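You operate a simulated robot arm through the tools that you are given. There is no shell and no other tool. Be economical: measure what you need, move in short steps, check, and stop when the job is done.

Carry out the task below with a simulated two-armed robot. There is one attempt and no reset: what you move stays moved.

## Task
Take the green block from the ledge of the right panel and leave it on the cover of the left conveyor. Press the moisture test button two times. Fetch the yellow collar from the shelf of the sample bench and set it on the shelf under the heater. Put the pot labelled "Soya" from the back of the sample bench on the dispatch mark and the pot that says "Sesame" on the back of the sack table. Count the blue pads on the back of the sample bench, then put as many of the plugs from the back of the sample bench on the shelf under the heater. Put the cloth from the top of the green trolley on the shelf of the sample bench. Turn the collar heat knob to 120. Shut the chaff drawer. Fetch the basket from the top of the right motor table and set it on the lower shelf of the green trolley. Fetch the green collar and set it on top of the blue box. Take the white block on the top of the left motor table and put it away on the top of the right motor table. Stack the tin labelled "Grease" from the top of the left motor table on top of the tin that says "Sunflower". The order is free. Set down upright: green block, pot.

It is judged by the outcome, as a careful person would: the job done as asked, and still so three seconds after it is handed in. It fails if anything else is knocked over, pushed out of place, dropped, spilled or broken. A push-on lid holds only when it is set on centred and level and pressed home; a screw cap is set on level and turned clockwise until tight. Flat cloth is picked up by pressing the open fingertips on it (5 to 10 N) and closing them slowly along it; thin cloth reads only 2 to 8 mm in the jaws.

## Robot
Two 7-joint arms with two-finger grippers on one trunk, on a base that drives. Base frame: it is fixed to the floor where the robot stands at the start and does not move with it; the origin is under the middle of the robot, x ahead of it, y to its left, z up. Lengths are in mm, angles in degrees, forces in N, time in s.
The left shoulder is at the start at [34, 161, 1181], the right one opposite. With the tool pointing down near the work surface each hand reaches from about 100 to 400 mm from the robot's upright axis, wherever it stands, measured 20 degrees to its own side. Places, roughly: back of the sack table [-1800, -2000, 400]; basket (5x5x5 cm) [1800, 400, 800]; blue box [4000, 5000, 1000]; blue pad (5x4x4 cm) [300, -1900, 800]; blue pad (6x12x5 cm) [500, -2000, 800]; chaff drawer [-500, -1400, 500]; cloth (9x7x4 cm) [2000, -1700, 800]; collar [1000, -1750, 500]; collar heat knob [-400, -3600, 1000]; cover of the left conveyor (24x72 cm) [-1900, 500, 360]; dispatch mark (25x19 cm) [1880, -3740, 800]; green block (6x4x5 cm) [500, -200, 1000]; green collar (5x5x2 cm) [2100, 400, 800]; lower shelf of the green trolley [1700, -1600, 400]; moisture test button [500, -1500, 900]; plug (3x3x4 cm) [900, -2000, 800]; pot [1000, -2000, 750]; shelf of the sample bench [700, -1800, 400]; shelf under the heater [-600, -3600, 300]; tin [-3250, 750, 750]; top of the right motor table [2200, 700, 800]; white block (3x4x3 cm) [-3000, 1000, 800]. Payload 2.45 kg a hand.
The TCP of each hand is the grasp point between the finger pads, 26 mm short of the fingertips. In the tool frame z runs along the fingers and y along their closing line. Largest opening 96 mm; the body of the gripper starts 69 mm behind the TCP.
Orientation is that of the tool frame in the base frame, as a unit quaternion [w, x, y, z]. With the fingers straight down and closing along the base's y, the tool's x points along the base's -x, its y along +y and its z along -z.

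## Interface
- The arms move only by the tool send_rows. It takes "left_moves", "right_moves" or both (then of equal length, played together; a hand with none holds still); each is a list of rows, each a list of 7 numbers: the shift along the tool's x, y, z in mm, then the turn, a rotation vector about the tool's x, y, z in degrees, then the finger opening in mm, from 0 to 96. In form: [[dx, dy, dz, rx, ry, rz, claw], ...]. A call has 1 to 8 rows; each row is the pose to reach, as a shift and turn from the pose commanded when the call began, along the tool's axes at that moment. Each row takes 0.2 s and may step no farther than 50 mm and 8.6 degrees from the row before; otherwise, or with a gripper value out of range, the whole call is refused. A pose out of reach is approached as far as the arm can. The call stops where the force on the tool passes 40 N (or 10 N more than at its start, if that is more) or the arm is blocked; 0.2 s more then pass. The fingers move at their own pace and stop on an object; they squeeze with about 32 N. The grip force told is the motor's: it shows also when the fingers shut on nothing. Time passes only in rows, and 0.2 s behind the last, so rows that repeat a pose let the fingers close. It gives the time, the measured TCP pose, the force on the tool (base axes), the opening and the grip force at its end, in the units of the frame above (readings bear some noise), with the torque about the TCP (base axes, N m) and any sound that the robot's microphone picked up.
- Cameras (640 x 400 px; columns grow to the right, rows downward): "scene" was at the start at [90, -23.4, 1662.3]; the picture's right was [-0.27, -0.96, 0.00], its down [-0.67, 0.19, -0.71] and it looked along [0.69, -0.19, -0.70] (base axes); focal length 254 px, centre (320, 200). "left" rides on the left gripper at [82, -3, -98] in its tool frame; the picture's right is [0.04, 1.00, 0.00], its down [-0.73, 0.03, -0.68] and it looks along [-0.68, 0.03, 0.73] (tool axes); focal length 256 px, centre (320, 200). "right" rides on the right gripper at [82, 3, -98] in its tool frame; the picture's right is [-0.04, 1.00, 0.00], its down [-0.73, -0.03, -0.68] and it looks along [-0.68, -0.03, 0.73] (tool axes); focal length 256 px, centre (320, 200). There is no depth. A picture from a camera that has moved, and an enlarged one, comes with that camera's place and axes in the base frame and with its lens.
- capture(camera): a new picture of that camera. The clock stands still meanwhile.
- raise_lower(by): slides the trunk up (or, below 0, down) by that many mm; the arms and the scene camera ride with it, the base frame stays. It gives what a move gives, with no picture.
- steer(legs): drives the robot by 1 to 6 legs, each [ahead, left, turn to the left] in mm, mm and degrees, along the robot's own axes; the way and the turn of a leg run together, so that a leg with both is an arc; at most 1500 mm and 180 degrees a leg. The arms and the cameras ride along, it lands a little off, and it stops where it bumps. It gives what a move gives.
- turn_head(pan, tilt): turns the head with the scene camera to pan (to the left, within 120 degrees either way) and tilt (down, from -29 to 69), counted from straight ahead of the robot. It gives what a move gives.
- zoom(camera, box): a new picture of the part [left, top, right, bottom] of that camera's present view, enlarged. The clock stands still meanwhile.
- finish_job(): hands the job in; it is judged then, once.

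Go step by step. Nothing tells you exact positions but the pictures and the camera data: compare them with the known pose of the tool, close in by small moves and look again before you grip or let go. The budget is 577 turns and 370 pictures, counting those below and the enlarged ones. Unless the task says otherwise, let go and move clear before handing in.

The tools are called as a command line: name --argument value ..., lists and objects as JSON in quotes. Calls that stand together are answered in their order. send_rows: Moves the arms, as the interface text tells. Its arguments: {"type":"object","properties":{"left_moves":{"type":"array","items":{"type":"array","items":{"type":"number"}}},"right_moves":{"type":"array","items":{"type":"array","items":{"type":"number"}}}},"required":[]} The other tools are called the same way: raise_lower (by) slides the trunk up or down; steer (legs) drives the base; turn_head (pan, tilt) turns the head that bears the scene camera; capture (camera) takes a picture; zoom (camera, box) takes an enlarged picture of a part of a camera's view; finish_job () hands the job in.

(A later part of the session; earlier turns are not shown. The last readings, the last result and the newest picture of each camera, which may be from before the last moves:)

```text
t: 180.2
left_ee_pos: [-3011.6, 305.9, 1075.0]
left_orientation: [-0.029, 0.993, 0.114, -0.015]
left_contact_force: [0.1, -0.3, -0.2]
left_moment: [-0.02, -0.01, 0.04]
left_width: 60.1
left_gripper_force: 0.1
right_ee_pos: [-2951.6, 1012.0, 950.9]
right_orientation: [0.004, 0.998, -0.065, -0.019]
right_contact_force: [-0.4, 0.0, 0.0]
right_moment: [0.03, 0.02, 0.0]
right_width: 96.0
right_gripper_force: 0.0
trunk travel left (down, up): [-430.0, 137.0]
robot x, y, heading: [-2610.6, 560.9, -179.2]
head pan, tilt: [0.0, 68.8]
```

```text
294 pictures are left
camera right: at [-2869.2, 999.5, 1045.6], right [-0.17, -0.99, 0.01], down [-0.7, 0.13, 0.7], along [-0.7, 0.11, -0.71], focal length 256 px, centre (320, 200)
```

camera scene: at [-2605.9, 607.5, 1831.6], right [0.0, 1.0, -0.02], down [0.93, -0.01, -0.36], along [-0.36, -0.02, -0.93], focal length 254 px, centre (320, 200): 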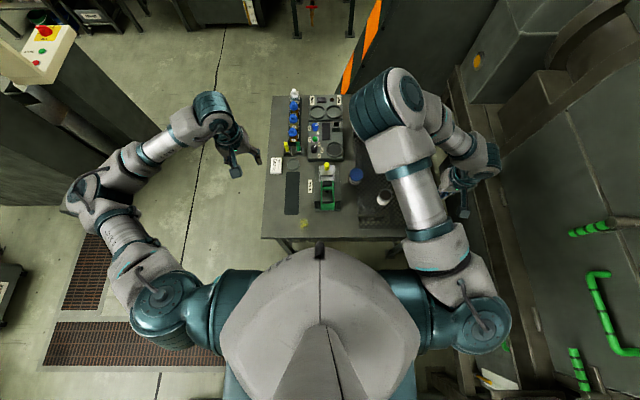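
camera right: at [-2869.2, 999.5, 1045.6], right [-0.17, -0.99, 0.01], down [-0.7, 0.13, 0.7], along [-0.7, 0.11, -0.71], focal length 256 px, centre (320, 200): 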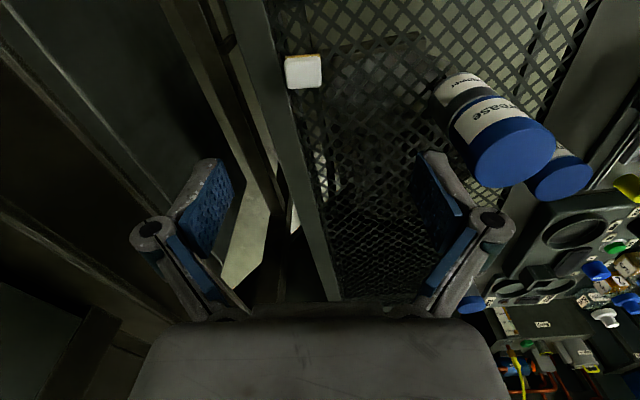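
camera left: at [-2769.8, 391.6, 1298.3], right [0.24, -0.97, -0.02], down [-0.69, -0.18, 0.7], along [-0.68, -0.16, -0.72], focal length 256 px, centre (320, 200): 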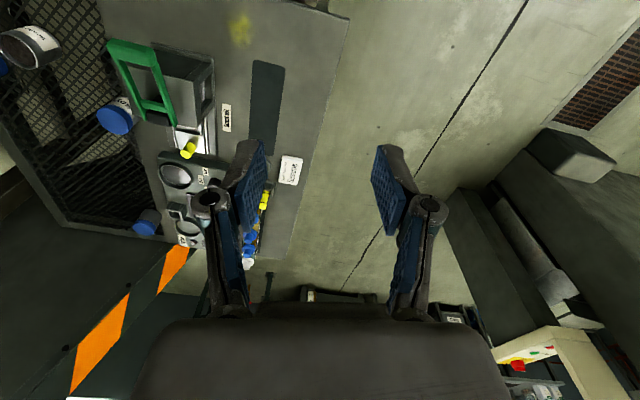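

I'll zoom on the white block to get its orientation and size.

zoom --camera "right" --box '[255, 30, 351, 90]'

```text
6.67 times, centred on (303, 60) of right
camera zoom: at [-2869.2, 999.5, 1045.6], right [-0.17, -0.99, 0.01], down [-0.7, 0.13, 0.7], along [-0.7, 0.11, -0.71], focal length 1707 px, centre (433, 1133)
```

zoom: 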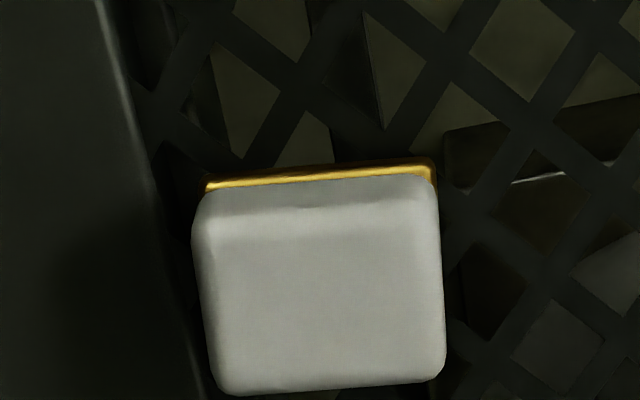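

The block sits against the frame bar on its +y side, so I'll turn the gripper 90° and grip it along x.

send_rows --right_moves '[[0, 0, 0, 0, 0, 8, 96], [0, 0, 0, 0, 0, 16, 96], [0, 0, 0, 0, 0, 24, 96], [0, 0, 0, 0, 0, 32, 96], [0, 0, 0, 0, 0, 40, 96], [0, 0, 0, 0, 0, 48, 96]]'

```text
t: 181.7
left_ee_pos: [-3012.8, 305.7, 1075.7]
left_orientation: [-0.029, 0.993, 0.114, -0.014]
left_contact_force: [1.0, -0.4, 0.2]
left_moment: [-0.02, -0.03, 0.02]
left_width: 60.1
left_gripper_force: 0.1
right_ee_pos: [-2953.0, 1011.4, 949.7]
right_orientation: [0.011, 0.884, -0.467, -0.015]
right_contact_force: [-0.6, -0.4, 0.0]
right_moment: [0.0, -0.02, 0.03]
right_width: 95.9
right_gripper_force: 0.1
trunk travel left (down, up): [-430.0, 137.0]
robot x, y, heading: [-2610.7, 564.0, -178.5]
head pan, tilt: [0.0, 68.8]
```

Turning works; I'll finish the turn to match the block.

send_rows --right_moves '[[0, 0, 0, 0, 0, 8, 96], [0, 0, 0, 0, 0, 16, 96], [0, 0, 0, 0, 0, 24, 96], [0, 0, 0, 0, 0, 32, 96], [0, 0, 0, 0, 0, 39, 96], [0, 0, 0, 0, 0, 39, 96]]'

capture --camera "right"

```text
t: 183.1
left_ee_pos: [-3012.1, 306.2, 1075.3]
left_orientation: [-0.03, 0.993, 0.114, -0.015]
left_contact_force: [0.1, 0.7, 0.0]
left_moment: [-0.02, -0.02, -0.01]
left_width: 59.9
left_gripper_force: 0.1
right_ee_pos: [-2952.5, 1009.3, 951.0]
right_orientation: [-0.016, -0.678, 0.734, 0.01]
right_contact_force: [-0.1, 0.3, -0.2]
right_moment: [0.0, 0.02, 0.02]
right_width: 96.2
right_gripper_force: 0.0
trunk travel left (down, up): [-430.0, 137.0]
robot x, y, heading: [-2612.3, 559.1, -178.6]
head pan, tilt: [0.0, 68.8]
```

```text
292 pictures are left
camera right: at [-2959.8, 931.2, 1049.3], right [-0.99, 0.12, 0.04], down [0.11, 0.73, 0.67], along [0.05, 0.67, -0.74], focal length 256 px, centre (320, 200)
```

right: 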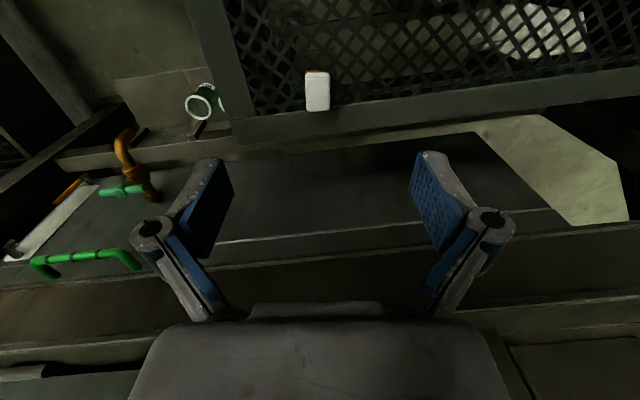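

The block is at about [-2956, 1018], aligned with the gripper now. I'll descend most of the way and check.

send_rows --right_moves '[[-5, 0, 30, 0, 0, 0, 96], [-10, -1, 65, 0, 0, 0, 80], [-10, -1, 95, 0, 0, 0, 70], [-10, -1, 120, 0, 0, 0, 70], [-10, -1, 120, 0, 0, 0, 70]]'

capture --camera "right"

```text
t: 184.2
left_ee_pos: [-3011.9, 306.2, 1075.3]
left_orientation: [-0.029, 0.993, 0.113, -0.015]
left_contact_force: [0.3, 0.5, -0.3]
left_moment: [0.01, 0.0, -0.05]
left_width: 60.0
left_gripper_force: 0.2
right_ee_pos: [-2956.1, 1018.9, 829.7]
right_orientation: [-0.016, -0.68, 0.733, 0.01]
right_contact_force: [-0.1, -0.7, 0.9]
right_moment: [0.01, 0.03, 0.02]
right_width: 70.0
right_gripper_force: 0.0
trunk travel left (down, up): [-430.0, 137.0]
robot x, y, heading: [-2614.5, 561.1, -178.5]
head pan, tilt: [0.0, 68.8]
```

```text
291 pictures are left
camera right: at [-2963.6, 939.2, 929.0], right [-0.99, 0.12, 0.04], down [0.11, 0.73, 0.67], along [0.05, 0.67, -0.74], focal length 256 px, centre (320, 200)
```

right: 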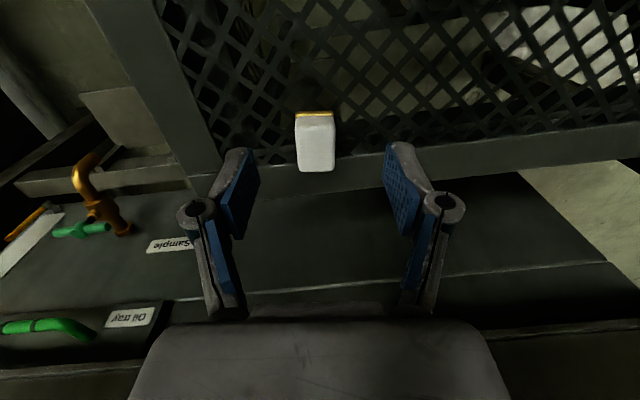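

The block's top is around z=790. I'll go down to about 793 and close.

send_rows --right_moves '[[0, 0, 15, 0, 0, 0, 70], [0, 0, 30, 0, 0, 0, 70], [-1, 0, 37, 0, 0, 0, 70], [-1, 0, 37, 0, 0, 0, 40], [-1, 0, 37, 0, 0, 0, 20], [-1, 0, 37, 0, 0, 0, 10], [-1, 0, 37, 0, 0, 0, 10]]'

capture --camera "right"

```text
t: 185.8
left_ee_pos: [-3011.4, 306.3, 1075.5]
left_orientation: [-0.029, 0.993, 0.113, -0.015]
left_contact_force: [-0.1, 0.6, -1.1]
left_moment: [0.02, 0.0, -0.01]
left_width: 60.0
left_gripper_force: 0.1
right_ee_pos: [-2955.0, 1019.2, 792.6]
right_orientation: [-0.016, -0.68, 0.733, 0.01]
right_contact_force: [0.0, 0.1, 2.6]
right_moment: [0.03, -0.08, 0.0]
right_width: 25.1
right_gripper_force: 31.7
trunk travel left (down, up): [-430.0, 137.0]
robot x, y, heading: [-2609.9, 563.3, -178.3]
head pan, tilt: [0.0, 68.8]
```

```text
290 pictures are left
camera right: at [-2964.3, 940.5, 891.4], right [-0.99, 0.12, 0.04], down [0.11, 0.73, 0.67], along [0.05, 0.67, -0.74], focal length 256 px, centre (320, 200)
```

right: 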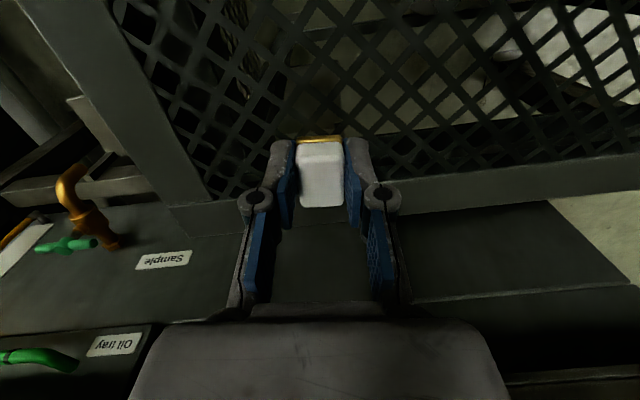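

The white block is held (25 mm). I'll lift it, raise the trunk and leave the gap the way I came.

send_rows --right_moves '[[0, 0, -8, 0, 0, 0, 10], [0, 0, -20, 0, 0, 0, 10], [0, 0, -40, 0, 0, 0, 10], [0, 0, -70, 0, 0, 0, 10], [0, 0, -100, 0, 0, 0, 10], [0, 0, -135, 0, 0, 0, 10], [0, 0, -170, 0, 0, 0, 10]]'

raise_lower --by 120

steer --legs '[[-150, 0, -1.5], [0, 1450, 0]]'

turn_head --pan -5 --tilt 50

capture --camera "scene"

```text
t: 187.4
left_ee_pos: [-3012.8, 305.1, 1075.9]
left_orientation: [-0.029, 0.993, 0.113, -0.015]
left_contact_force: [-0.4, -0.4, 0.2]
left_moment: [-0.01, -0.02, -0.02]
left_width: 60.1
left_gripper_force: 0.1
right_ee_pos: [-2950.4, 1020.8, 962.8]
right_orientation: [-0.015, -0.679, 0.734, 0.011]
right_contact_force: [0.2, -0.4, 0.3]
right_moment: [0.03, 0.02, 0.02]
right_width: 25.3
right_gripper_force: 32.4
trunk travel left (down, up): [-430.0, 137.0]
robot x, y, heading: [-2610.9, 560.5, -178.8]
head pan, tilt: [0.0, 68.8]
```

```text
t: 188.9
left_ee_pos: [-3012.9, 306.7, 1194.9]
left_orientation: [-0.029, 0.993, 0.114, -0.014]
left_contact_force: [0.2, -0.1, -0.7]
left_moment: [0.02, 0.04, 0.0]
left_width: 59.9
left_gripper_force: 0.1
right_ee_pos: [-2949.5, 1021.3, 1083.0]
right_orientation: [-0.016, -0.679, 0.734, 0.01]
right_contact_force: [0.2, 0.0, -0.5]
right_moment: [-0.02, -0.02, 0.0]
right_width: 25.2
right_gripper_force: 32.5
trunk travel left (down, up): [-550.0, 17.0]
robot x, y, heading: [-2615.3, 563.4, -178.5]
head pan, tilt: [0.0, 68.8]
```

```text
t: 196.9
left_ee_pos: [-2874.2, -1079.5, 1193.9]
left_orientation: [-0.027, 0.995, 0.1, -0.013]
left_contact_force: [0.1, -0.4, -0.3]
left_moment: [-0.02, 0.02, -0.01]
left_width: 60.3
left_gripper_force: 0.1
right_ee_pos: [-2794.2, -366.6, 1078.7]
right_orientation: [-0.017, -0.669, 0.743, 0.008]
right_contact_force: [0.1, 0.2, -0.9]
right_moment: [0.0, 0.04, 0.03]
right_width: 25.0
right_gripper_force: 32.3
trunk travel left (down, up): [-550.0, 17.0]
robot x, y, heading: [-2469.0, -837.4, 180.0]
head pan, tilt: [0.0, 68.8]
```

```text
t: 197.7
left_ee_pos: [-2871.5, -1078.0, 1195.2]
left_orientation: [-0.027, 0.994, 0.101, -0.016]
left_contact_force: [-1.3, -1.0, -0.3]
left_moment: [0.0, -0.03, -0.02]
left_width: 59.8
left_gripper_force: 0.2
right_ee_pos: [-2789.8, -365.7, 1080.4]
right_orientation: [-0.018, -0.669, 0.743, 0.01]
right_contact_force: [0.3, -0.5, -1.0]
right_moment: [0.02, -0.01, -0.02]
right_width: 24.9
right_gripper_force: 32.4
trunk travel left (down, up): [-550.0, 17.0]
robot x, y, heading: [-2469.1, -841.3, 179.8]
head pan, tilt: [-5.0, 50.0]
```

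```text
289 pictures are left
camera scene: at [-2533.0, -819.9, 1853.8], right [0.09, 1.0, -0.01], down [0.77, -0.07, -0.64], along [-0.64, 0.05, -0.77], focal length 254 px, centre (320, 200)
```

scene: 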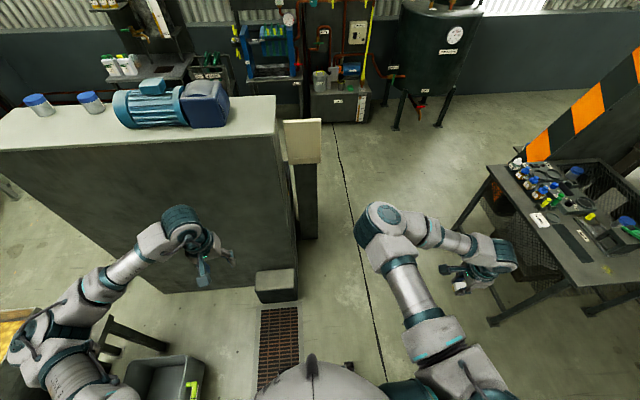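

The white block is in the right hand. I'll back out past the panel, turn around in the open, and head to the right motor table.

steer --legs '[[0, 100, 0], [-1200, 0, 0], [-700, -300, 0], [0, 0, 90], [0, 0, 90]]'

turn_head --pan 0 --tilt 25

capture --camera "scene"

```text
t: 215.9
left_ee_pos: [-153.9, -457.1, 1202.3]
left_orientation: [0.017, -0.088, 0.996, -0.015]
left_contact_force: [0.0, -3.5, 0.7]
left_moment: [0.29, 0.08, -0.03]
left_width: 60.2
left_gripper_force: 0.0
right_ee_pos: [-248.1, -1163.3, 1065.1]
right_orientation: [-0.001, 0.751, 0.66, 0.027]
right_contact_force: [-1.0, -1.3, 0.2]
right_moment: [0.14, -0.18, 0.01]
right_width: 24.9
right_gripper_force: 32.1
trunk travel left (down, up): [-550.0, 17.0]
robot x, y, heading: [-563.6, -652.9, -1.4]
head pan, tilt: [-5.0, 50.0]
```

```text
t: 216.8
left_ee_pos: [-158.0, -455.0, 1203.0]
left_orientation: [0.019, -0.085, 0.996, -0.021]
left_contact_force: [0.7, -0.5, -0.2]
left_moment: [0.06, 0.08, 0.01]
left_width: 60.0
left_gripper_force: 0.0
right_ee_pos: [-255.1, -1162.3, 1072.5]
right_orientation: [0.004, 0.751, 0.659, 0.025]
right_contact_force: [-1.9, 0.9, -0.2]
right_moment: [-0.03, -0.07, 0.01]
right_width: 25.0
right_gripper_force: 31.8
trunk travel left (down, up): [-550.0, 17.0]
robot x, y, heading: [-561.3, -667.3, -1.2]
head pan, tilt: [0.0, 25.0]
```

```text
288 pictures are left
camera scene: at [-486.5, -719.0, 1890.5], right [-0.02, -1.0, -0.03], down [-0.43, 0.04, -0.9], along [0.9, -0.01, -0.43], focal length 254 px, centre (320, 200)
```

scene: 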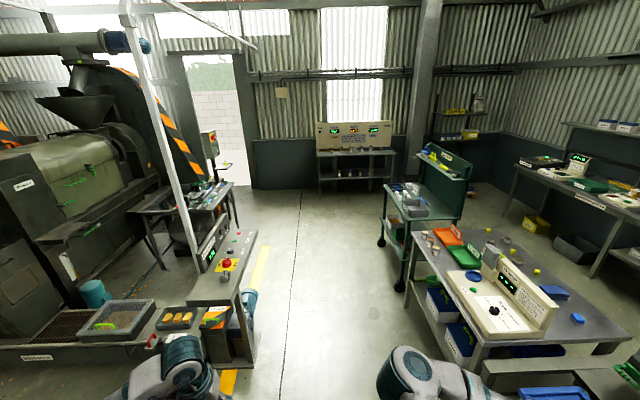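

The corridor is clear. I'll drive to the front of the right motor table and turn to face it.

steer --legs '[[1500, 0, 1.2], [960, 60, 0], [0, 0, 90]]'

turn_head --pan 0 --tilt 35

capture --camera "scene"

```text
t: 232.7
left_ee_pos: [1733.0, -197.2, 1203.7]
left_orientation: [-0.026, 0.761, -0.649, -0.001]
left_contact_force: [2.4, 1.4, 0.7]
left_moment: [-0.1, 0.28, -0.03]
left_width: 60.1
left_gripper_force: 0.0
right_ee_pos: [2438.2, -302.5, 1069.0]
right_orientation: [-0.016, 0.072, 0.997, 0.019]
right_contact_force: [1.3, -1.7, 0.1]
right_moment: [0.17, 0.11, -0.03]
right_width: 25.0
right_gripper_force: 31.6
trunk travel left (down, up): [-550.0, 17.0]
robot x, y, heading: [1930.5, -604.7, 87.9]
head pan, tilt: [0.0, 25.0]
```

```text
t: 233.4
left_ee_pos: [1701.0, -197.6, 1199.3]
left_orientation: [-0.04, 0.759, -0.65, 0.011]
left_contact_force: [0.2, 1.1, 0.2]
left_moment: [-0.03, 0.07, 0.01]
left_width: 60.0
left_gripper_force: 0.1
right_ee_pos: [2409.8, -303.3, 1085.9]
right_orientation: [-0.001, 0.071, 0.997, 0.02]
right_contact_force: [0.6, -0.5, -0.7]
right_moment: [0.02, 0.03, -0.01]
right_width: 24.9
right_gripper_force: 31.8
trunk travel left (down, up): [-550.0, 17.0]
robot x, y, heading: [1933.7, -608.1, 88.1]
head pan, tilt: [0.0, 35.0]
```

```text
287 pictures are left
camera scene: at [1919.1, -525.7, 1875.3], right [1.0, -0.03, 0.01], down [-0.01, -0.58, -0.82], along [0.03, 0.81, -0.58], focal length 254 px, centre (320, 200)
```

scene: 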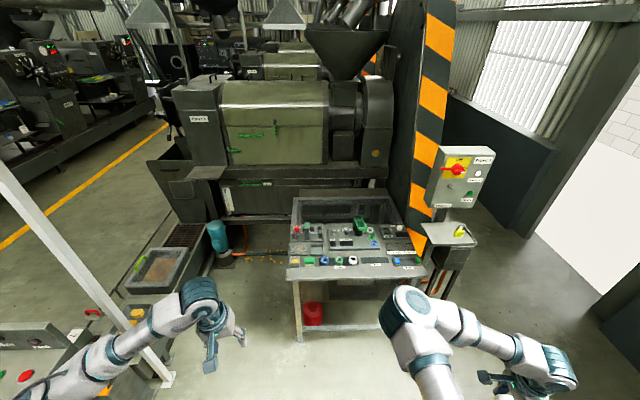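

The table's front edge is at y≈335. I'll advance and inspect the items on it.

steer --legs '[[420, 0, 1.9]]'

turn_head --pan 0 --tilt 50

capture --camera "scene"

```text
t: 236.0
left_ee_pos: [1631.9, 204.8, 1189.3]
left_orientation: [-0.052, 0.773, -0.632, 0.024]
left_contact_force: [-2.4, -0.2, 0.1]
left_moment: [0.02, -0.18, 0.01]
left_width: 60.3
left_gripper_force: 0.1
right_ee_pos: [2346.8, 124.6, 1106.1]
right_orientation: [0.018, 0.054, 0.998, 0.025]
right_contact_force: [-1.1, 1.5, -0.6]
right_moment: [-0.11, -0.03, -0.01]
right_width: 25.1
right_gripper_force: 31.3
trunk travel left (down, up): [-550.0, 17.0]
robot x, y, heading: [1928.9, -188.0, 89.9]
head pan, tilt: [0.0, 35.0]
```

```text
t: 236.8
left_ee_pos: [1665.5, 205.1, 1197.6]
left_orientation: [-0.041, 0.773, -0.633, 0.012]
left_contact_force: [0.2, -0.5, -0.1]
left_moment: [0.0, 0.01, 0.02]
left_width: 60.0
left_gripper_force: 0.0
right_ee_pos: [2381.1, 124.5, 1092.5]
right_orientation: [0.003, 0.054, 0.998, 0.024]
right_contact_force: [0.4, 0.1, 0.5]
right_moment: [-0.03, 0.03, -0.04]
right_width: 25.0
right_gripper_force: 31.4
trunk travel left (down, up): [-550.0, 17.0]
robot x, y, heading: [1922.6, -187.4, 90.1]
head pan, tilt: [0.0, 50.0]
```

```text
286 pictures are left
camera scene: at [1959.1, -128.2, 1853.7], right [1.0, 0.0, -0.02], down [-0.01, -0.77, -0.64], along [-0.01, 0.64, -0.77], focal length 254 px, centre (320, 200)
```

scene: 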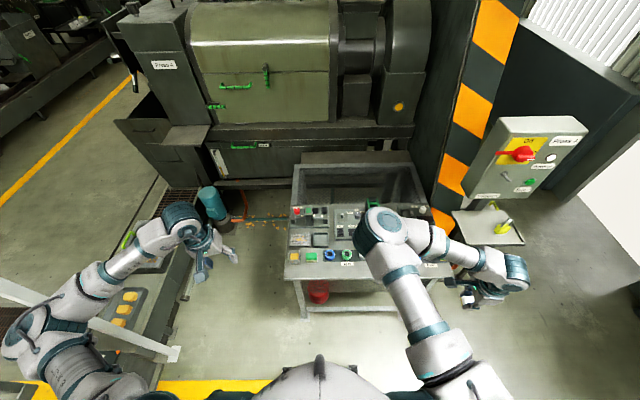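

I'll zoom in on the table's front row.

zoom --camera "scene" --box '[280, 170, 440, 290]'

capture --camera "left"

capture --camera "right"

```text
3.33 times, centred on (360, 230) of scene
camera zoom: at [1959.1, -128.2, 1853.7], right [1.0, 0.0, -0.02], down [-0.01, -0.77, -0.64], along [-0.01, 0.64, -0.77], focal length 847 px, centre (187, 100)
```

zoom: 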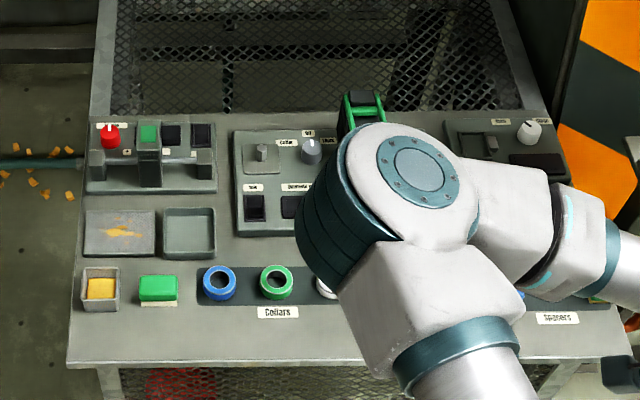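

```text
284 pictures are left
camera left: at [1678.6, 122.3, 1294.2], right [-0.97, -0.23, -0.08], down [-0.22, 0.68, 0.7], along [-0.11, 0.69, -0.71], focal length 256 px, centre (320, 200)
```

left: 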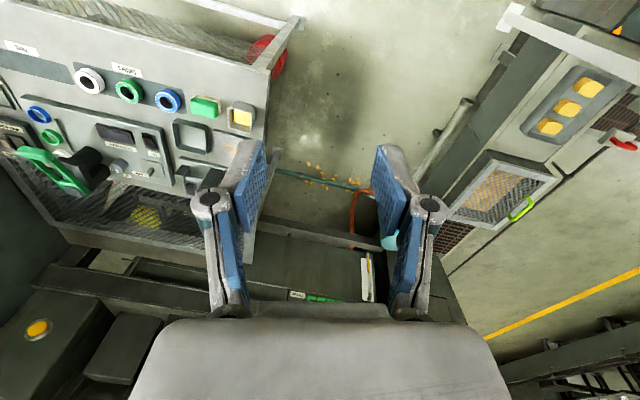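

```text
283 pictures are left
camera right: at [2296.8, 133.2, 1190.2], right [0.15, 0.99, 0.05], down [0.72, -0.14, 0.68], along [0.68, -0.07, -0.73], focal length 256 px, centre (320, 200)
```

right: 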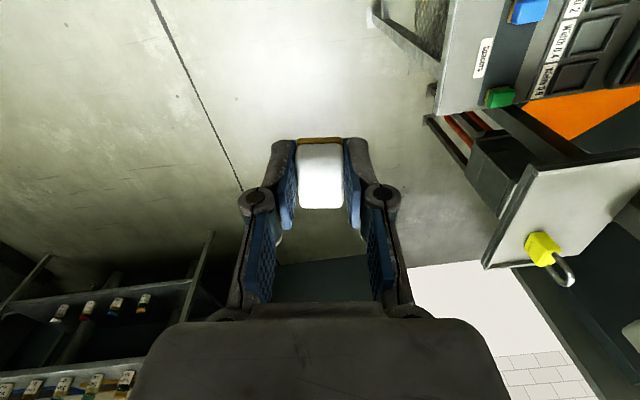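

The front row holds the basket ([1829, 407], with a yellow thing in it), then the collars, the green one near [2069, 428]. I'll drive up and lower the trunk.

steer --legs '[[160, -40, 0]]'

raise_lower --by -130

capture --camera "right"

capture --camera "left"

```text
t: 238.2
left_ee_pos: [1672.2, 365.7, 1188.9]
left_orientation: [-0.048, 0.774, -0.631, 0.019]
left_contact_force: [-1.7, -0.3, 0.3]
left_moment: [0.0, -0.11, 0.0]
left_width: 60.0
left_gripper_force: 0.0
right_ee_pos: [2388.8, 287.0, 1103.0]
right_orientation: [0.015, 0.051, 0.998, 0.025]
right_contact_force: [-0.3, 0.3, -0.3]
right_moment: [-0.01, 0.0, 0.01]
right_width: 25.0
right_gripper_force: 31.8
trunk travel left (down, up): [-550.0, 17.0]
robot x, y, heading: [1962.0, -26.5, 89.9]
head pan, tilt: [0.0, 50.0]
```

```text
t: 239.8
left_ee_pos: [1685.8, 363.1, 1066.7]
left_orientation: [-0.044, 0.776, -0.629, 0.012]
left_contact_force: [-2.0, -0.9, 0.6]
left_moment: [0.05, -0.1, 0.03]
left_width: 60.0
left_gripper_force: 0.1
right_ee_pos: [2401.5, 283.3, 970.4]
right_orientation: [0.007, 0.051, 0.998, 0.026]
right_contact_force: [-1.2, 1.4, -1.8]
right_moment: [-0.05, 0.0, -0.01]
right_width: 25.3
right_gripper_force: 31.9
trunk travel left (down, up): [-420.0, 147.0]
robot x, y, heading: [1956.4, -27.8, 89.9]
head pan, tilt: [0.0, 50.0]
```

```text
282 pictures are left
camera right: at [2317.9, 291.8, 1065.9], right [0.14, 0.99, 0.05], down [0.71, -0.14, 0.69], along [0.69, -0.06, -0.73], focal length 256 px, centre (320, 200)
```

right: 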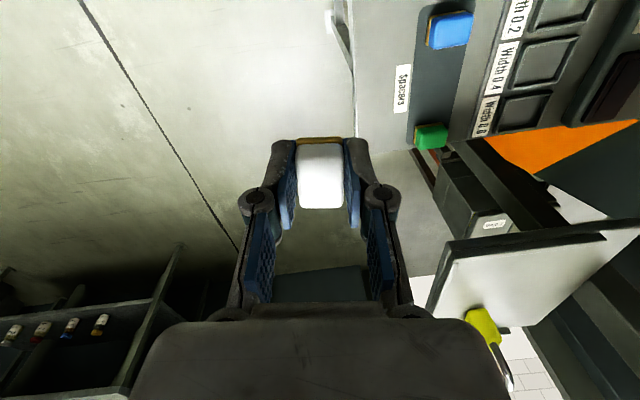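

```text
281 pictures are left
camera left: at [1698.4, 279.2, 1163.5], right [-0.97, -0.24, -0.08], down [-0.23, 0.68, 0.7], along [-0.11, 0.7, -0.71], focal length 256 px, centre (320, 200)
```

left: 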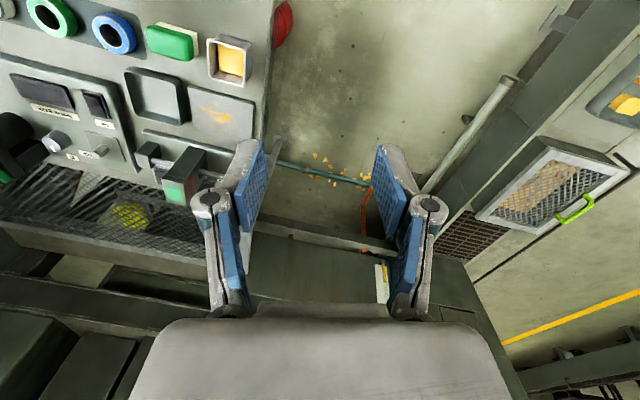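

There's a free strip at the front edge around [2345, 362], between the labels. I'll bring the white block over it.

send_rows --right_moves '[[20, 24, 0, 0, 0, 0, 10], [42, 48, 0, 0, 0, 0, 10], [64, 73, 0, 0, 0, 0, 10], [64, 71, 40, 0, 0, 0, 10], [64, 69, 80, 0, 0, 0, 10], [64, 67, 120, 0, 0, 0, 10], [64, 66, 140, 0, 0, 0, 10], [64, 66, 140, 0, 0, 0, 10]]'

capture --camera "right"

```text
t: 241.6
left_ee_pos: [1696.5, 362.8, 1069.3]
left_orientation: [-0.041, 0.775, -0.63, 0.007]
left_contact_force: [-1.2, -0.5, -0.6]
left_moment: [0.05, -0.1, -0.04]
left_width: 59.8
left_gripper_force: 0.1
right_ee_pos: [2350.4, 345.7, 845.8]
right_orientation: [0.003, 0.05, 0.998, 0.026]
right_contact_force: [0.2, -0.8, -1.7]
right_moment: [-0.04, -0.06, 0.01]
right_width: 24.9
right_gripper_force: 32.2
right hand out of reach, approached as far as the arm can: row 2, 3, 4, 5, 6, 7, 8
trunk travel left (down, up): [-420.0, 147.0]
robot x, y, heading: [1959.1, -30.2, 90.0]
head pan, tilt: [0.0, 50.0]
```

```text
280 pictures are left
camera right: at [2265.9, 354.8, 943.1], right [0.14, 0.99, 0.05], down [0.72, -0.14, 0.68], along [0.68, -0.06, -0.73], focal length 256 px, centre (320, 200)
```

right: 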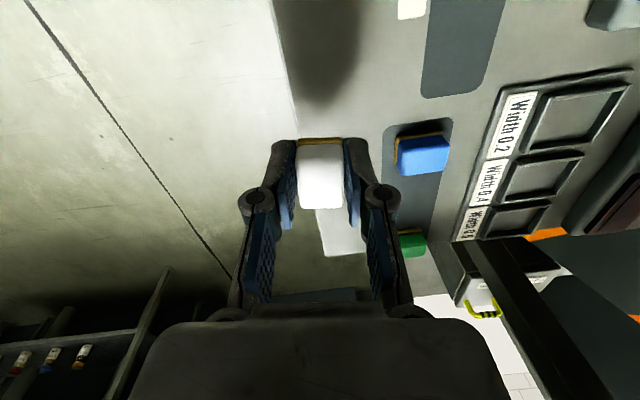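

The arm stopped a bit short, so I'll creep the base forward 18 mm and recheck.

steer --legs '[[20, 0, 0]]'

capture --camera "right"

```text
t: 242.4
left_ee_pos: [1736.8, 378.8, 1078.0]
left_orientation: [-0.035, 0.773, -0.633, -0.004]
left_contact_force: [1.5, 0.9, -0.2]
left_moment: [-0.02, 0.06, -0.01]
left_width: 59.9
left_gripper_force: 0.1
right_ee_pos: [2380.8, 362.9, 834.1]
right_orientation: [-0.012, 0.054, 0.998, 0.026]
right_contact_force: [-0.3, -1.4, -0.2]
right_moment: [0.02, 0.02, -0.03]
right_width: 24.9
right_gripper_force: 32.3
trunk travel left (down, up): [-420.0, 147.0]
robot x, y, heading: [1960.4, -9.1, 90.1]
head pan, tilt: [0.0, 50.0]
```

```text
279 pictures are left
camera right: at [2301.1, 371.8, 934.7], right [0.15, 0.99, 0.05], down [0.74, -0.14, 0.66], along [0.66, -0.06, -0.75], focal length 256 px, centre (320, 200)
```

right: 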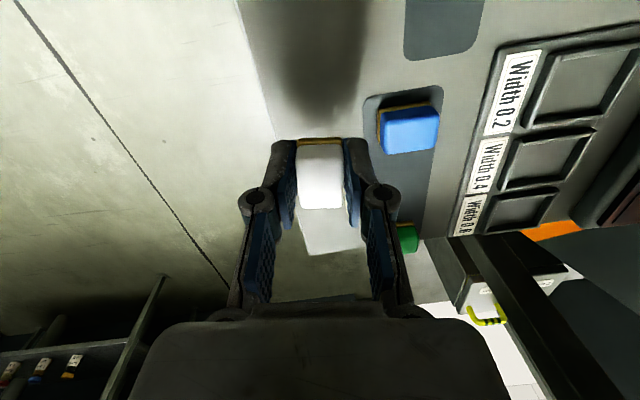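

I'll let the sway settle and shift the hand back toward x=2345.

send_rows --right_moves '[[10, 0, 0, 0, 0, 0, 10], [20, 0, 0, 0, 0, 0, 10], [30, 0, 0, 0, 0, 0, 10], [30, 0, 0, 0, 0, 0, 10], [30, 0, 0, 0, 0, 0, 10], [30, 0, 0, 0, 0, 0, 10]]'

capture --camera "right"

```text
t: 243.8
left_ee_pos: [1691.3, 381.9, 1066.8]
left_orientation: [-0.047, 0.773, -0.632, 0.012]
left_contact_force: [-0.7, -1.6, 1.1]
left_moment: [-0.01, -0.07, 0.02]
left_width: 60.3
left_gripper_force: 0.1
right_ee_pos: [2318.8, 365.2, 849.1]
right_orientation: [0.009, 0.051, 0.998, 0.029]
right_contact_force: [0.1, 0.3, -1.1]
right_moment: [-0.01, -0.02, -0.01]
right_width: 24.8
right_gripper_force: 31.8
right hand out of reach, approached as far as the arm can: row 3, 4, 5, 6
trunk travel left (down, up): [-420.0, 147.0]
robot x, y, heading: [1963.1, -12.2, 89.9]
head pan, tilt: [0.0, 50.0]
```

```text
278 pictures are left
camera right: at [2234.7, 372.9, 946.0], right [0.14, 0.99, 0.06], down [0.71, -0.14, 0.69], along [0.69, -0.05, -0.72], focal length 256 px, centre (320, 200)
```

right: 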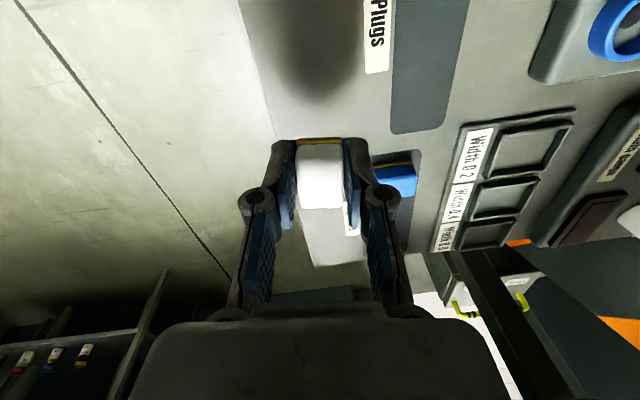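

The spot below, [2319, 365], is clear of labels. I'll lower the block.

send_rows --right_moves '[[0, 0, 10, 0, 0, 0, 10], [0, 0, 20, 0, 0, 0, 10], [0, 0, 30, 0, 0, 0, 10], [0, 0, 38, 0, 0, 0, 10], [0, 0, 38, 0, 0, 0, 10], [0, 0, 38, 0, 0, 0, 10]]'

capture --camera "right"

```text
t: 245.2
left_ee_pos: [1704.1, 380.5, 1071.1]
left_orientation: [-0.044, 0.773, -0.632, 0.008]
left_contact_force: [-0.6, -0.1, 0.4]
left_moment: [-0.01, 0.0, 0.02]
left_width: 60.0
left_gripper_force: 0.0
right_ee_pos: [2328.6, 367.0, 809.6]
right_orientation: [0.004, 0.052, 0.998, 0.027]
right_contact_force: [0.6, 0.1, -1.5]
right_moment: [0.0, -0.01, -0.03]
right_width: 25.1
right_gripper_force: 31.7
trunk travel left (down, up): [-420.0, 147.0]
robot x, y, heading: [1964.0, -8.3, 90.2]
head pan, tilt: [0.0, 50.0]
```

```text
277 pictures are left
camera right: at [2244.3, 374.5, 906.4], right [0.14, 0.99, 0.06], down [0.72, -0.14, 0.68], along [0.68, -0.06, -0.73], focal length 256 px, centre (320, 200)
```

right: 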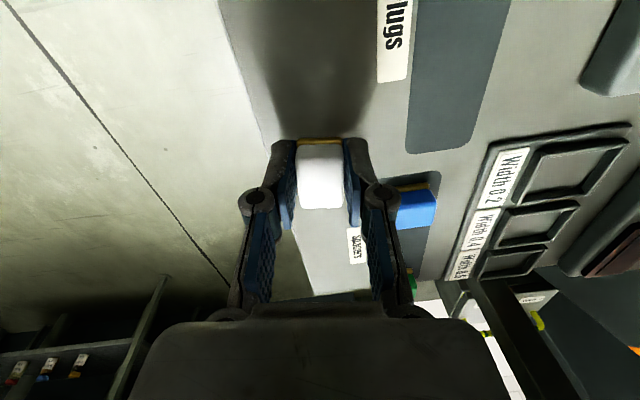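

I'll continue in small steps until contact.

send_rows --right_moves '[[0, 0, 5, 0, 0, 0, 10], [0, 0, 9, 0, 0, 0, 10], [0, 0, 13, 0, 0, 0, 10], [0, 0, 16, 0, 0, 0, 10]]'

send_rows --right_moves '[[0, 0, 3, 0, 0, 0, 10], [0, 0, 6, 0, 0, 0, 10], [0, 0, 9, 0, 0, 0, 10]]'

```text
t: 246.2
left_ee_pos: [1681.3, 381.3, 1065.3]
left_orientation: [-0.047, 0.774, -0.631, 0.014]
left_contact_force: [-1.4, 0.5, -0.6]
left_moment: [-0.01, -0.1, 0.02]
left_width: 59.9
left_gripper_force: 0.0
right_ee_pos: [2311.3, 367.3, 797.1]
right_orientation: [0.011, 0.05, 0.998, 0.027]
right_contact_force: [-1.6, 0.3, -0.8]
right_moment: [-0.06, -0.08, -0.03]
right_width: 25.2
right_gripper_force: 31.8
trunk travel left (down, up): [-420.0, 147.0]
robot x, y, heading: [1959.5, -10.9, 90.0]
head pan, tilt: [0.0, 50.0]
```

```text
t: 246.8
left_ee_pos: [1732.8, 372.6, 1079.1]
left_orientation: [-0.044, 0.77, -0.636, -0.002]
left_contact_force: [0.2, -0.5, -0.2]
left_moment: [-0.01, 0.04, -0.01]
left_width: 60.2
left_gripper_force: 0.0
right_ee_pos: [2347.8, 368.1, 787.9]
right_orientation: [-0.011, 0.053, 0.998, 0.036]
right_contact_force: [-8.1, 13.4, 34.7]
right_moment: [-0.29, -0.25, -0.02]
right_width: 24.9
right_gripper_force: 32.2
trunk travel left (down, up): [-420.0, 147.0]
robot x, y, heading: [1968.6, -9.0, 90.0]
head pan, tilt: [0.0, 50.0]
stopped in row 3 (right hand): the force on the tool passed its limit at 98 N (the readings are from after the stop); the commanded pose is now the measured one
```

It's on the table at [2348, 368]. I'll release gently and check.

send_rows --right_moves '[[0, 0, -2, 0, 0, 0, 20], [0, 0, -2, 0, 0, 0, 35], [0, 0, -2, 0, 0, 0, 50], [0, 0, -2, 0, 0, 0, 60], [0, 0, -30, 0, 0, 0, 60], [0, 0, -65, 0, 0, 0, 60], [0, 0, -100, 0, 0, 0, 60]]'

capture --camera "right"

```text
t: 248.4
left_ee_pos: [1724.8, 378.0, 1074.2]
left_orientation: [-0.042, 0.771, -0.635, 0.001]
left_contact_force: [0.1, -0.4, -0.1]
left_moment: [-0.02, 0.02, -0.02]
left_width: 59.8
left_gripper_force: 0.0
right_ee_pos: [2343.0, 357.5, 885.1]
right_orientation: [-0.008, 0.052, 0.998, 0.03]
right_contact_force: [-0.6, -1.5, 0.1]
right_moment: [0.01, 0.02, -0.01]
right_width: 59.9
right_gripper_force: 0.0
right hand out of reach, approached as far as the arm can: row 7
trunk travel left (down, up): [-420.0, 147.0]
robot x, y, heading: [1971.5, -8.1, 90.1]
head pan, tilt: [0.0, 50.0]
```

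```text
276 pictures are left
camera right: at [2261.6, 365.2, 984.8], right [0.15, 0.99, 0.06], down [0.74, -0.15, 0.66], along [0.66, -0.05, -0.75], focal length 256 px, centre (320, 200)
```

right: 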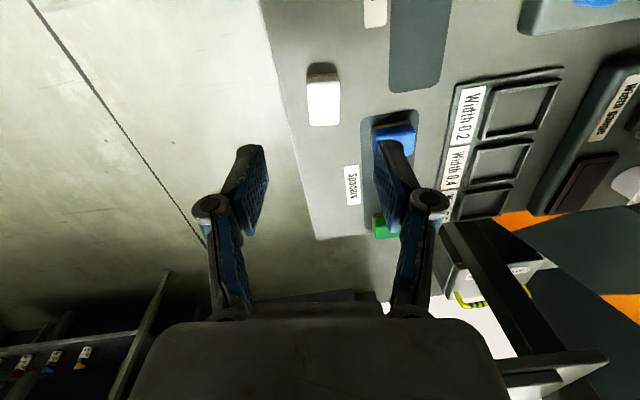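

The white block stands on the right motor table. Next I'll take the basket with the left hand, after raising the right hand clear.

send_rows --left_moves '[[0, -25, 10, 0, 0, 4, 80], [-2, -50, 30, 0, 0, 8, 96], [-4, -75, 55, 0, 0, 11, 96], [-6, -95, 85, 0, 0, 11, 96], [-8, -107, 115, 0, 0, 11, 96], [-8, -107, 115, 0, 0, 11, 96]]' --right_moves '[[0, 0, -20, 0, 0, 0, 40], [0, 0, -40, 0, 0, 0, 20], [0, 0, -60, 0, 0, 0, 10], [0, 0, -80, 0, 0, 0, 10], [0, 0, -90, 0, 0, 0, 10], [0, 0, -90, 0, 0, 0, 10]]'

capture --camera "left"

```text
t: 249.8
left_ee_pos: [1828.9, 413.7, 967.9]
left_orientation: [-0.044, 0.707, -0.706, 0.0]
left_contact_force: [-0.3, -0.1, -0.6]
left_moment: [0.04, -0.02, 0.02]
left_width: 95.9
left_gripper_force: 0.1
right_ee_pos: [2327.1, 322.9, 956.5]
right_orientation: [-0.008, 0.053, 0.998, 0.028]
right_contact_force: [-0.2, -0.3, 0.0]
right_moment: [-0.02, 0.01, 0.01]
right_width: 10.2
right_gripper_force: 0.0
right hand out of reach, approached as far as the arm can: row 1, 2, 3, 4, 5, 6
trunk travel left (down, up): [-420.0, 147.0]
robot x, y, heading: [1967.4, -5.6, 90.2]
head pan, tilt: [0.0, 50.0]
```

```text
275 pictures are left
camera left: at [1827.3, 327.3, 1062.8], right [-1.0, -0.04, -0.06], down [-0.07, 0.69, 0.72], along [0.01, 0.72, -0.69], focal length 256 px, centre (320, 200)
```

left: 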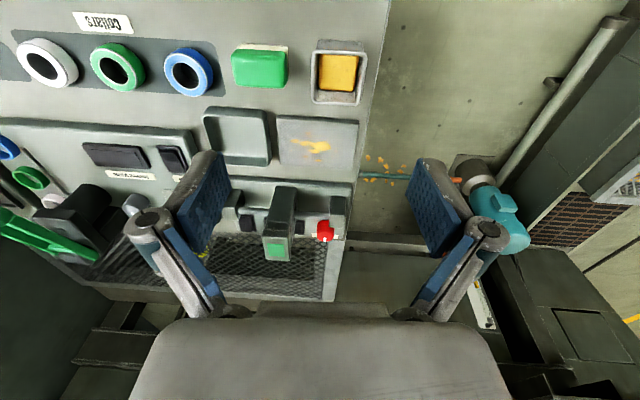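

The basket is at about [1821, 415]. I'll level the hand, lower it to just above the rim, and let it settle.

send_rows --left_moves '[[2, 4, 20, -2, 2, 0, 80], [2, 8, 45, -3.5, 3.5, 0, 66], [2, 8, 70, -3.5, 3.5, 0, 66], [2, 8, 90, -3.5, 3.5, 0, 66], [2, 8, 90, -3.5, 3.5, 0, 66], [2, 8, 90, -3.5, 3.5, 0, 66], [2, 8, 90, -3.5, 3.5, 0, 66], [2, 8, 90, -3.5, 3.5, 0, 66]]'

capture --camera "left"

```text
t: 251.6
left_ee_pos: [1827.7, 416.6, 877.5]
left_orientation: [0.0, 0.708, -0.707, -0.001]
left_contact_force: [0.3, 0.1, 0.9]
left_moment: [0.02, -0.02, 0.0]
left_width: 65.9
left_gripper_force: 0.1
right_ee_pos: [2327.5, 323.9, 956.8]
right_orientation: [-0.007, 0.054, 0.998, 0.028]
right_contact_force: [-0.9, -0.5, -0.8]
right_moment: [0.02, -0.02, -0.01]
right_width: 10.1
right_gripper_force: 0.0
trunk travel left (down, up): [-420.0, 147.0]
robot x, y, heading: [1967.7, -8.2, 90.1]
head pan, tilt: [0.0, 50.0]
```

```text
274 pictures are left
camera left: at [1831.9, 337.6, 977.3], right [-1.0, -0.04, 0.0], down [-0.03, 0.73, 0.68], along [-0.03, 0.68, -0.73], focal length 256 px, centre (320, 200)
```

left: 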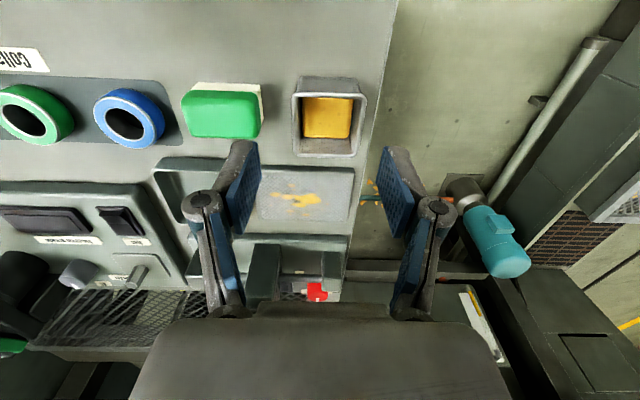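

Settled now. I'll descend nearer and check the finger gaps.

send_rows --left_moves '[[0, 5, 15, 0, 0, 0, 66], [0, 5.5, 30, 0, 0, 0, 66], [0, 5.5, 45, 0, 0, 0, 66], [0, 5.5, 45, 0, 0, 0, 66], [0, 5.5, 45, 0, 0, 0, 66]]'

capture --camera "left"

```text
t: 252.8
left_ee_pos: [1821.4, 418.2, 832.8]
left_orientation: [0.001, 0.708, -0.706, 0.0]
left_contact_force: [0.2, -0.3, 0.5]
left_moment: [-0.01, 0.03, 0.0]
left_width: 65.7
left_gripper_force: 0.1
right_ee_pos: [2327.2, 321.9, 957.0]
right_orientation: [-0.007, 0.054, 0.998, 0.029]
right_contact_force: [-0.1, -0.4, -1.0]
right_moment: [-0.01, 0.0, -0.01]
right_width: 10.1
right_gripper_force: 0.1
trunk travel left (down, up): [-420.0, 147.0]
robot x, y, heading: [1968.1, -6.4, 89.8]
head pan, tilt: [0.0, 50.0]
```

```text
273 pictures are left
camera left: at [1827.6, 337.9, 931.5], right [-1.0, -0.04, 0.0], down [-0.03, 0.73, 0.68], along [-0.03, 0.68, -0.73], focal length 256 px, centre (320, 200)
```

left: 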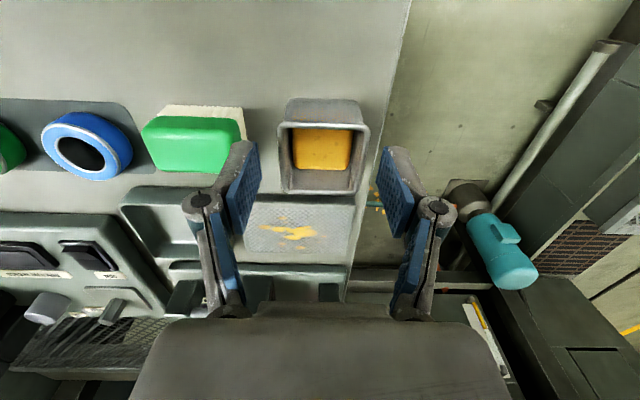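

Both gaps are adequate. I'll go down and close on the basket.

send_rows --left_moves '[[-1, 0, 10, 0, 0, 0, 63], [-2, 0, 20, 0, 0, 0, 63], [-2, 0, 30, 0, 0, 0, 63], [-2, 0, 39, 0, 0, 0, 63], [-2, 0, 39, 0, 0, 0, 50], [-2, 0, 39, 0, 0, 0, 40], [-2, 0, 39, 0, 0, 0, 40]]'

capture --camera "left"

```text
t: 254.4
left_ee_pos: [1823.3, 420.0, 792.5]
left_orientation: [0.0, 0.707, -0.707, -0.001]
left_contact_force: [0.0, -0.9, 0.0]
left_moment: [-0.01, 0.01, 0.0]
left_width: 47.0
left_gripper_force: 32.1
right_ee_pos: [2326.7, 322.8, 956.8]
right_orientation: [-0.008, 0.054, 0.998, 0.028]
right_contact_force: [-0.1, -0.6, 0.8]
right_moment: [-0.04, 0.01, 0.02]
right_width: 9.9
right_gripper_force: 0.0
trunk travel left (down, up): [-420.0, 147.0]
robot x, y, heading: [1974.9, -7.9, 90.0]
head pan, tilt: [0.0, 50.0]
```

```text
272 pictures are left
camera left: at [1827.6, 340.0, 892.3], right [-1.0, -0.04, 0.0], down [-0.03, 0.73, 0.68], along [-0.03, 0.68, -0.73], focal length 256 px, centre (320, 200)
```

left: 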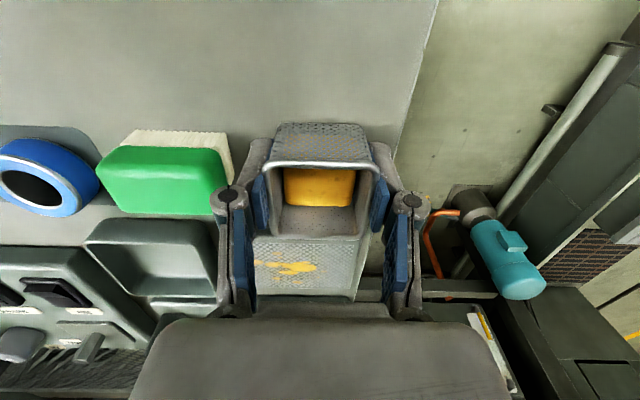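

The basket is held. I'll lift it, then shift left so the right hand can reach the green collar.

send_rows --left_moves '[[0, 0, -8, 0, 0, 0, 30], [0, 0, -20, 0, 0, 0, 30], [0, 0, -40, 0, 0, 0, 30], [0, 0, -70, 0, 0, 0, 30], [0, 0, -105, 0, 0, 0, 30], [0, 0, -140, 0, 0, 0, 30], [0, 0, -175, 0, 0, 0, 30], [0, 0, -210, 0, 0, 0, 30]]'

steer --legs '[[0, 235, 0]]'

capture --camera "scene"

capture --camera "right"

```text
t: 256.2
left_ee_pos: [1824.4, 420.0, 1003.8]
left_orientation: [0.001, 0.708, -0.706, 0.0]
left_contact_force: [0.2, -0.9, -0.6]
left_moment: [-0.02, 0.02, 0.0]
left_width: 47.2
left_gripper_force: 32.1
right_ee_pos: [2327.4, 322.2, 956.0]
right_orientation: [-0.007, 0.054, 0.998, 0.029]
right_contact_force: [0.2, -0.2, -0.5]
right_moment: [0.03, 0.0, 0.0]
right_width: 9.9
right_gripper_force: 0.0
trunk travel left (down, up): [-420.0, 147.0]
robot x, y, heading: [1974.1, -3.7, 90.1]
head pan, tilt: [0.0, 50.0]
```

```text
t: 257.9
left_ee_pos: [1587.9, 419.8, 1004.0]
left_orientation: [0.0, 0.708, -0.706, 0.0]
left_contact_force: [0.0, 0.1, -0.9]
left_moment: [-0.01, -0.02, 0.01]
left_width: 46.9
left_gripper_force: 32.4
right_ee_pos: [2090.1, 323.2, 957.2]
right_orientation: [-0.007, 0.053, 0.998, 0.03]
right_contact_force: [-0.6, 0.2, -0.3]
right_moment: [0.0, -0.02, -0.02]
right_width: 10.0
right_gripper_force: 0.1
trunk travel left (down, up): [-420.0, 147.0]
robot x, y, heading: [1730.5, -8.5, 90.2]
head pan, tilt: [0.0, 50.0]
```

```text
271 pictures are left
camera scene: at [1730.2, 62.7, 1724.2], right [1.0, 0.0, 0.0], down [0.0, -0.77, -0.64], along [0.0, 0.64, -0.77], focal length 254 px, centre (320, 200)
```

scene: 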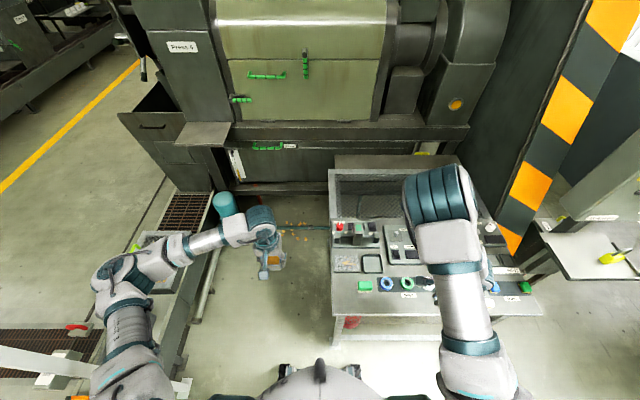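

```text
270 pictures are left
camera right: at [2008.8, 330.8, 1057.1], right [0.15, 0.99, 0.06], down [0.73, -0.15, 0.66], along [0.66, -0.06, -0.75], focal length 256 px, centre (320, 200)
```

right: 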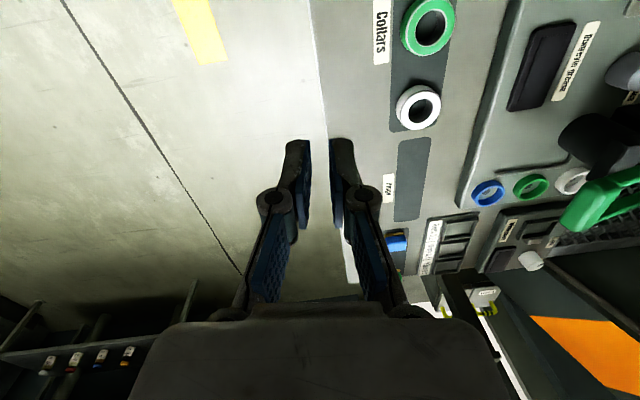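

The green collar is at about [2062, 439]. I'll creep forward and position the right hand above it.

steer --legs '[[75, 20, 0]]'

send_rows --right_moves '[[5, 12, 20, 0, 0, 0, 40], [5, 24, 40, 0, 0, 0, 80], [5, 34, 60, 0, 0, 0, 80], [5, 40, 80, 0, 0, 0, 80], [5, 40, 80, 0, 0, 0, 80]]'

capture --camera "right"

```text
t: 259.0
left_ee_pos: [1573.2, 489.4, 1007.9]
left_orientation: [0.0, 0.708, -0.706, -0.004]
left_contact_force: [1.3, 0.5, -1.4]
left_moment: [-0.02, 0.01, 0.0]
left_width: 46.9
left_gripper_force: 32.3
right_ee_pos: [2075.1, 392.1, 958.0]
right_orientation: [-0.009, 0.054, 0.998, 0.031]
right_contact_force: [-0.4, 0.4, -0.7]
right_moment: [0.03, 0.02, -0.01]
right_width: 10.1
right_gripper_force: 0.0
trunk travel left (down, up): [-420.0, 147.0]
robot x, y, heading: [1717.2, 66.0, 90.3]
head pan, tilt: [0.0, 50.0]
```

```text
t: 260.2
left_ee_pos: [1580.8, 490.3, 1009.3]
left_orientation: [0.003, 0.707, -0.707, -0.006]
left_contact_force: [0.5, 1.5, -0.6]
left_moment: [0.06, 0.01, 0.0]
left_width: 46.9
left_gripper_force: 32.8
right_ee_pos: [2111.6, 431.6, 891.1]
right_orientation: [-0.012, 0.055, 0.998, 0.03]
right_contact_force: [0.6, 0.1, 0.2]
right_moment: [0.05, 0.03, -0.06]
right_width: 79.8
right_gripper_force: 0.1
right hand out of reach, approached as far as the arm can: row 3, 4, 5
trunk travel left (down, up): [-420.0, 147.0]
robot x, y, heading: [1715.4, 65.4, 89.8]
head pan, tilt: [0.0, 50.0]
```

```text
269 pictures are left
camera right: at [2031.8, 439.5, 990.9], right [0.15, 0.99, 0.06], down [0.74, -0.15, 0.66], along [0.66, -0.05, -0.75], focal length 256 px, centre (320, 200)
```

right: 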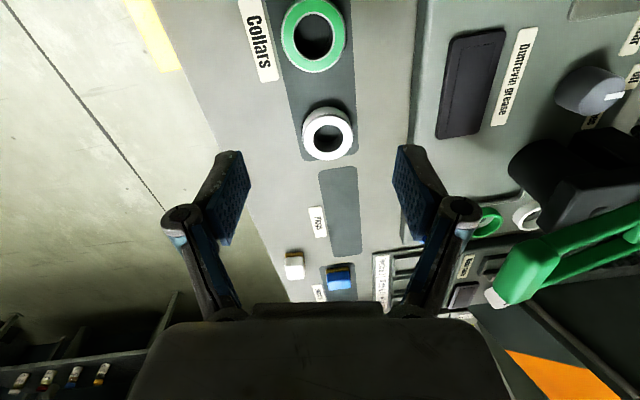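

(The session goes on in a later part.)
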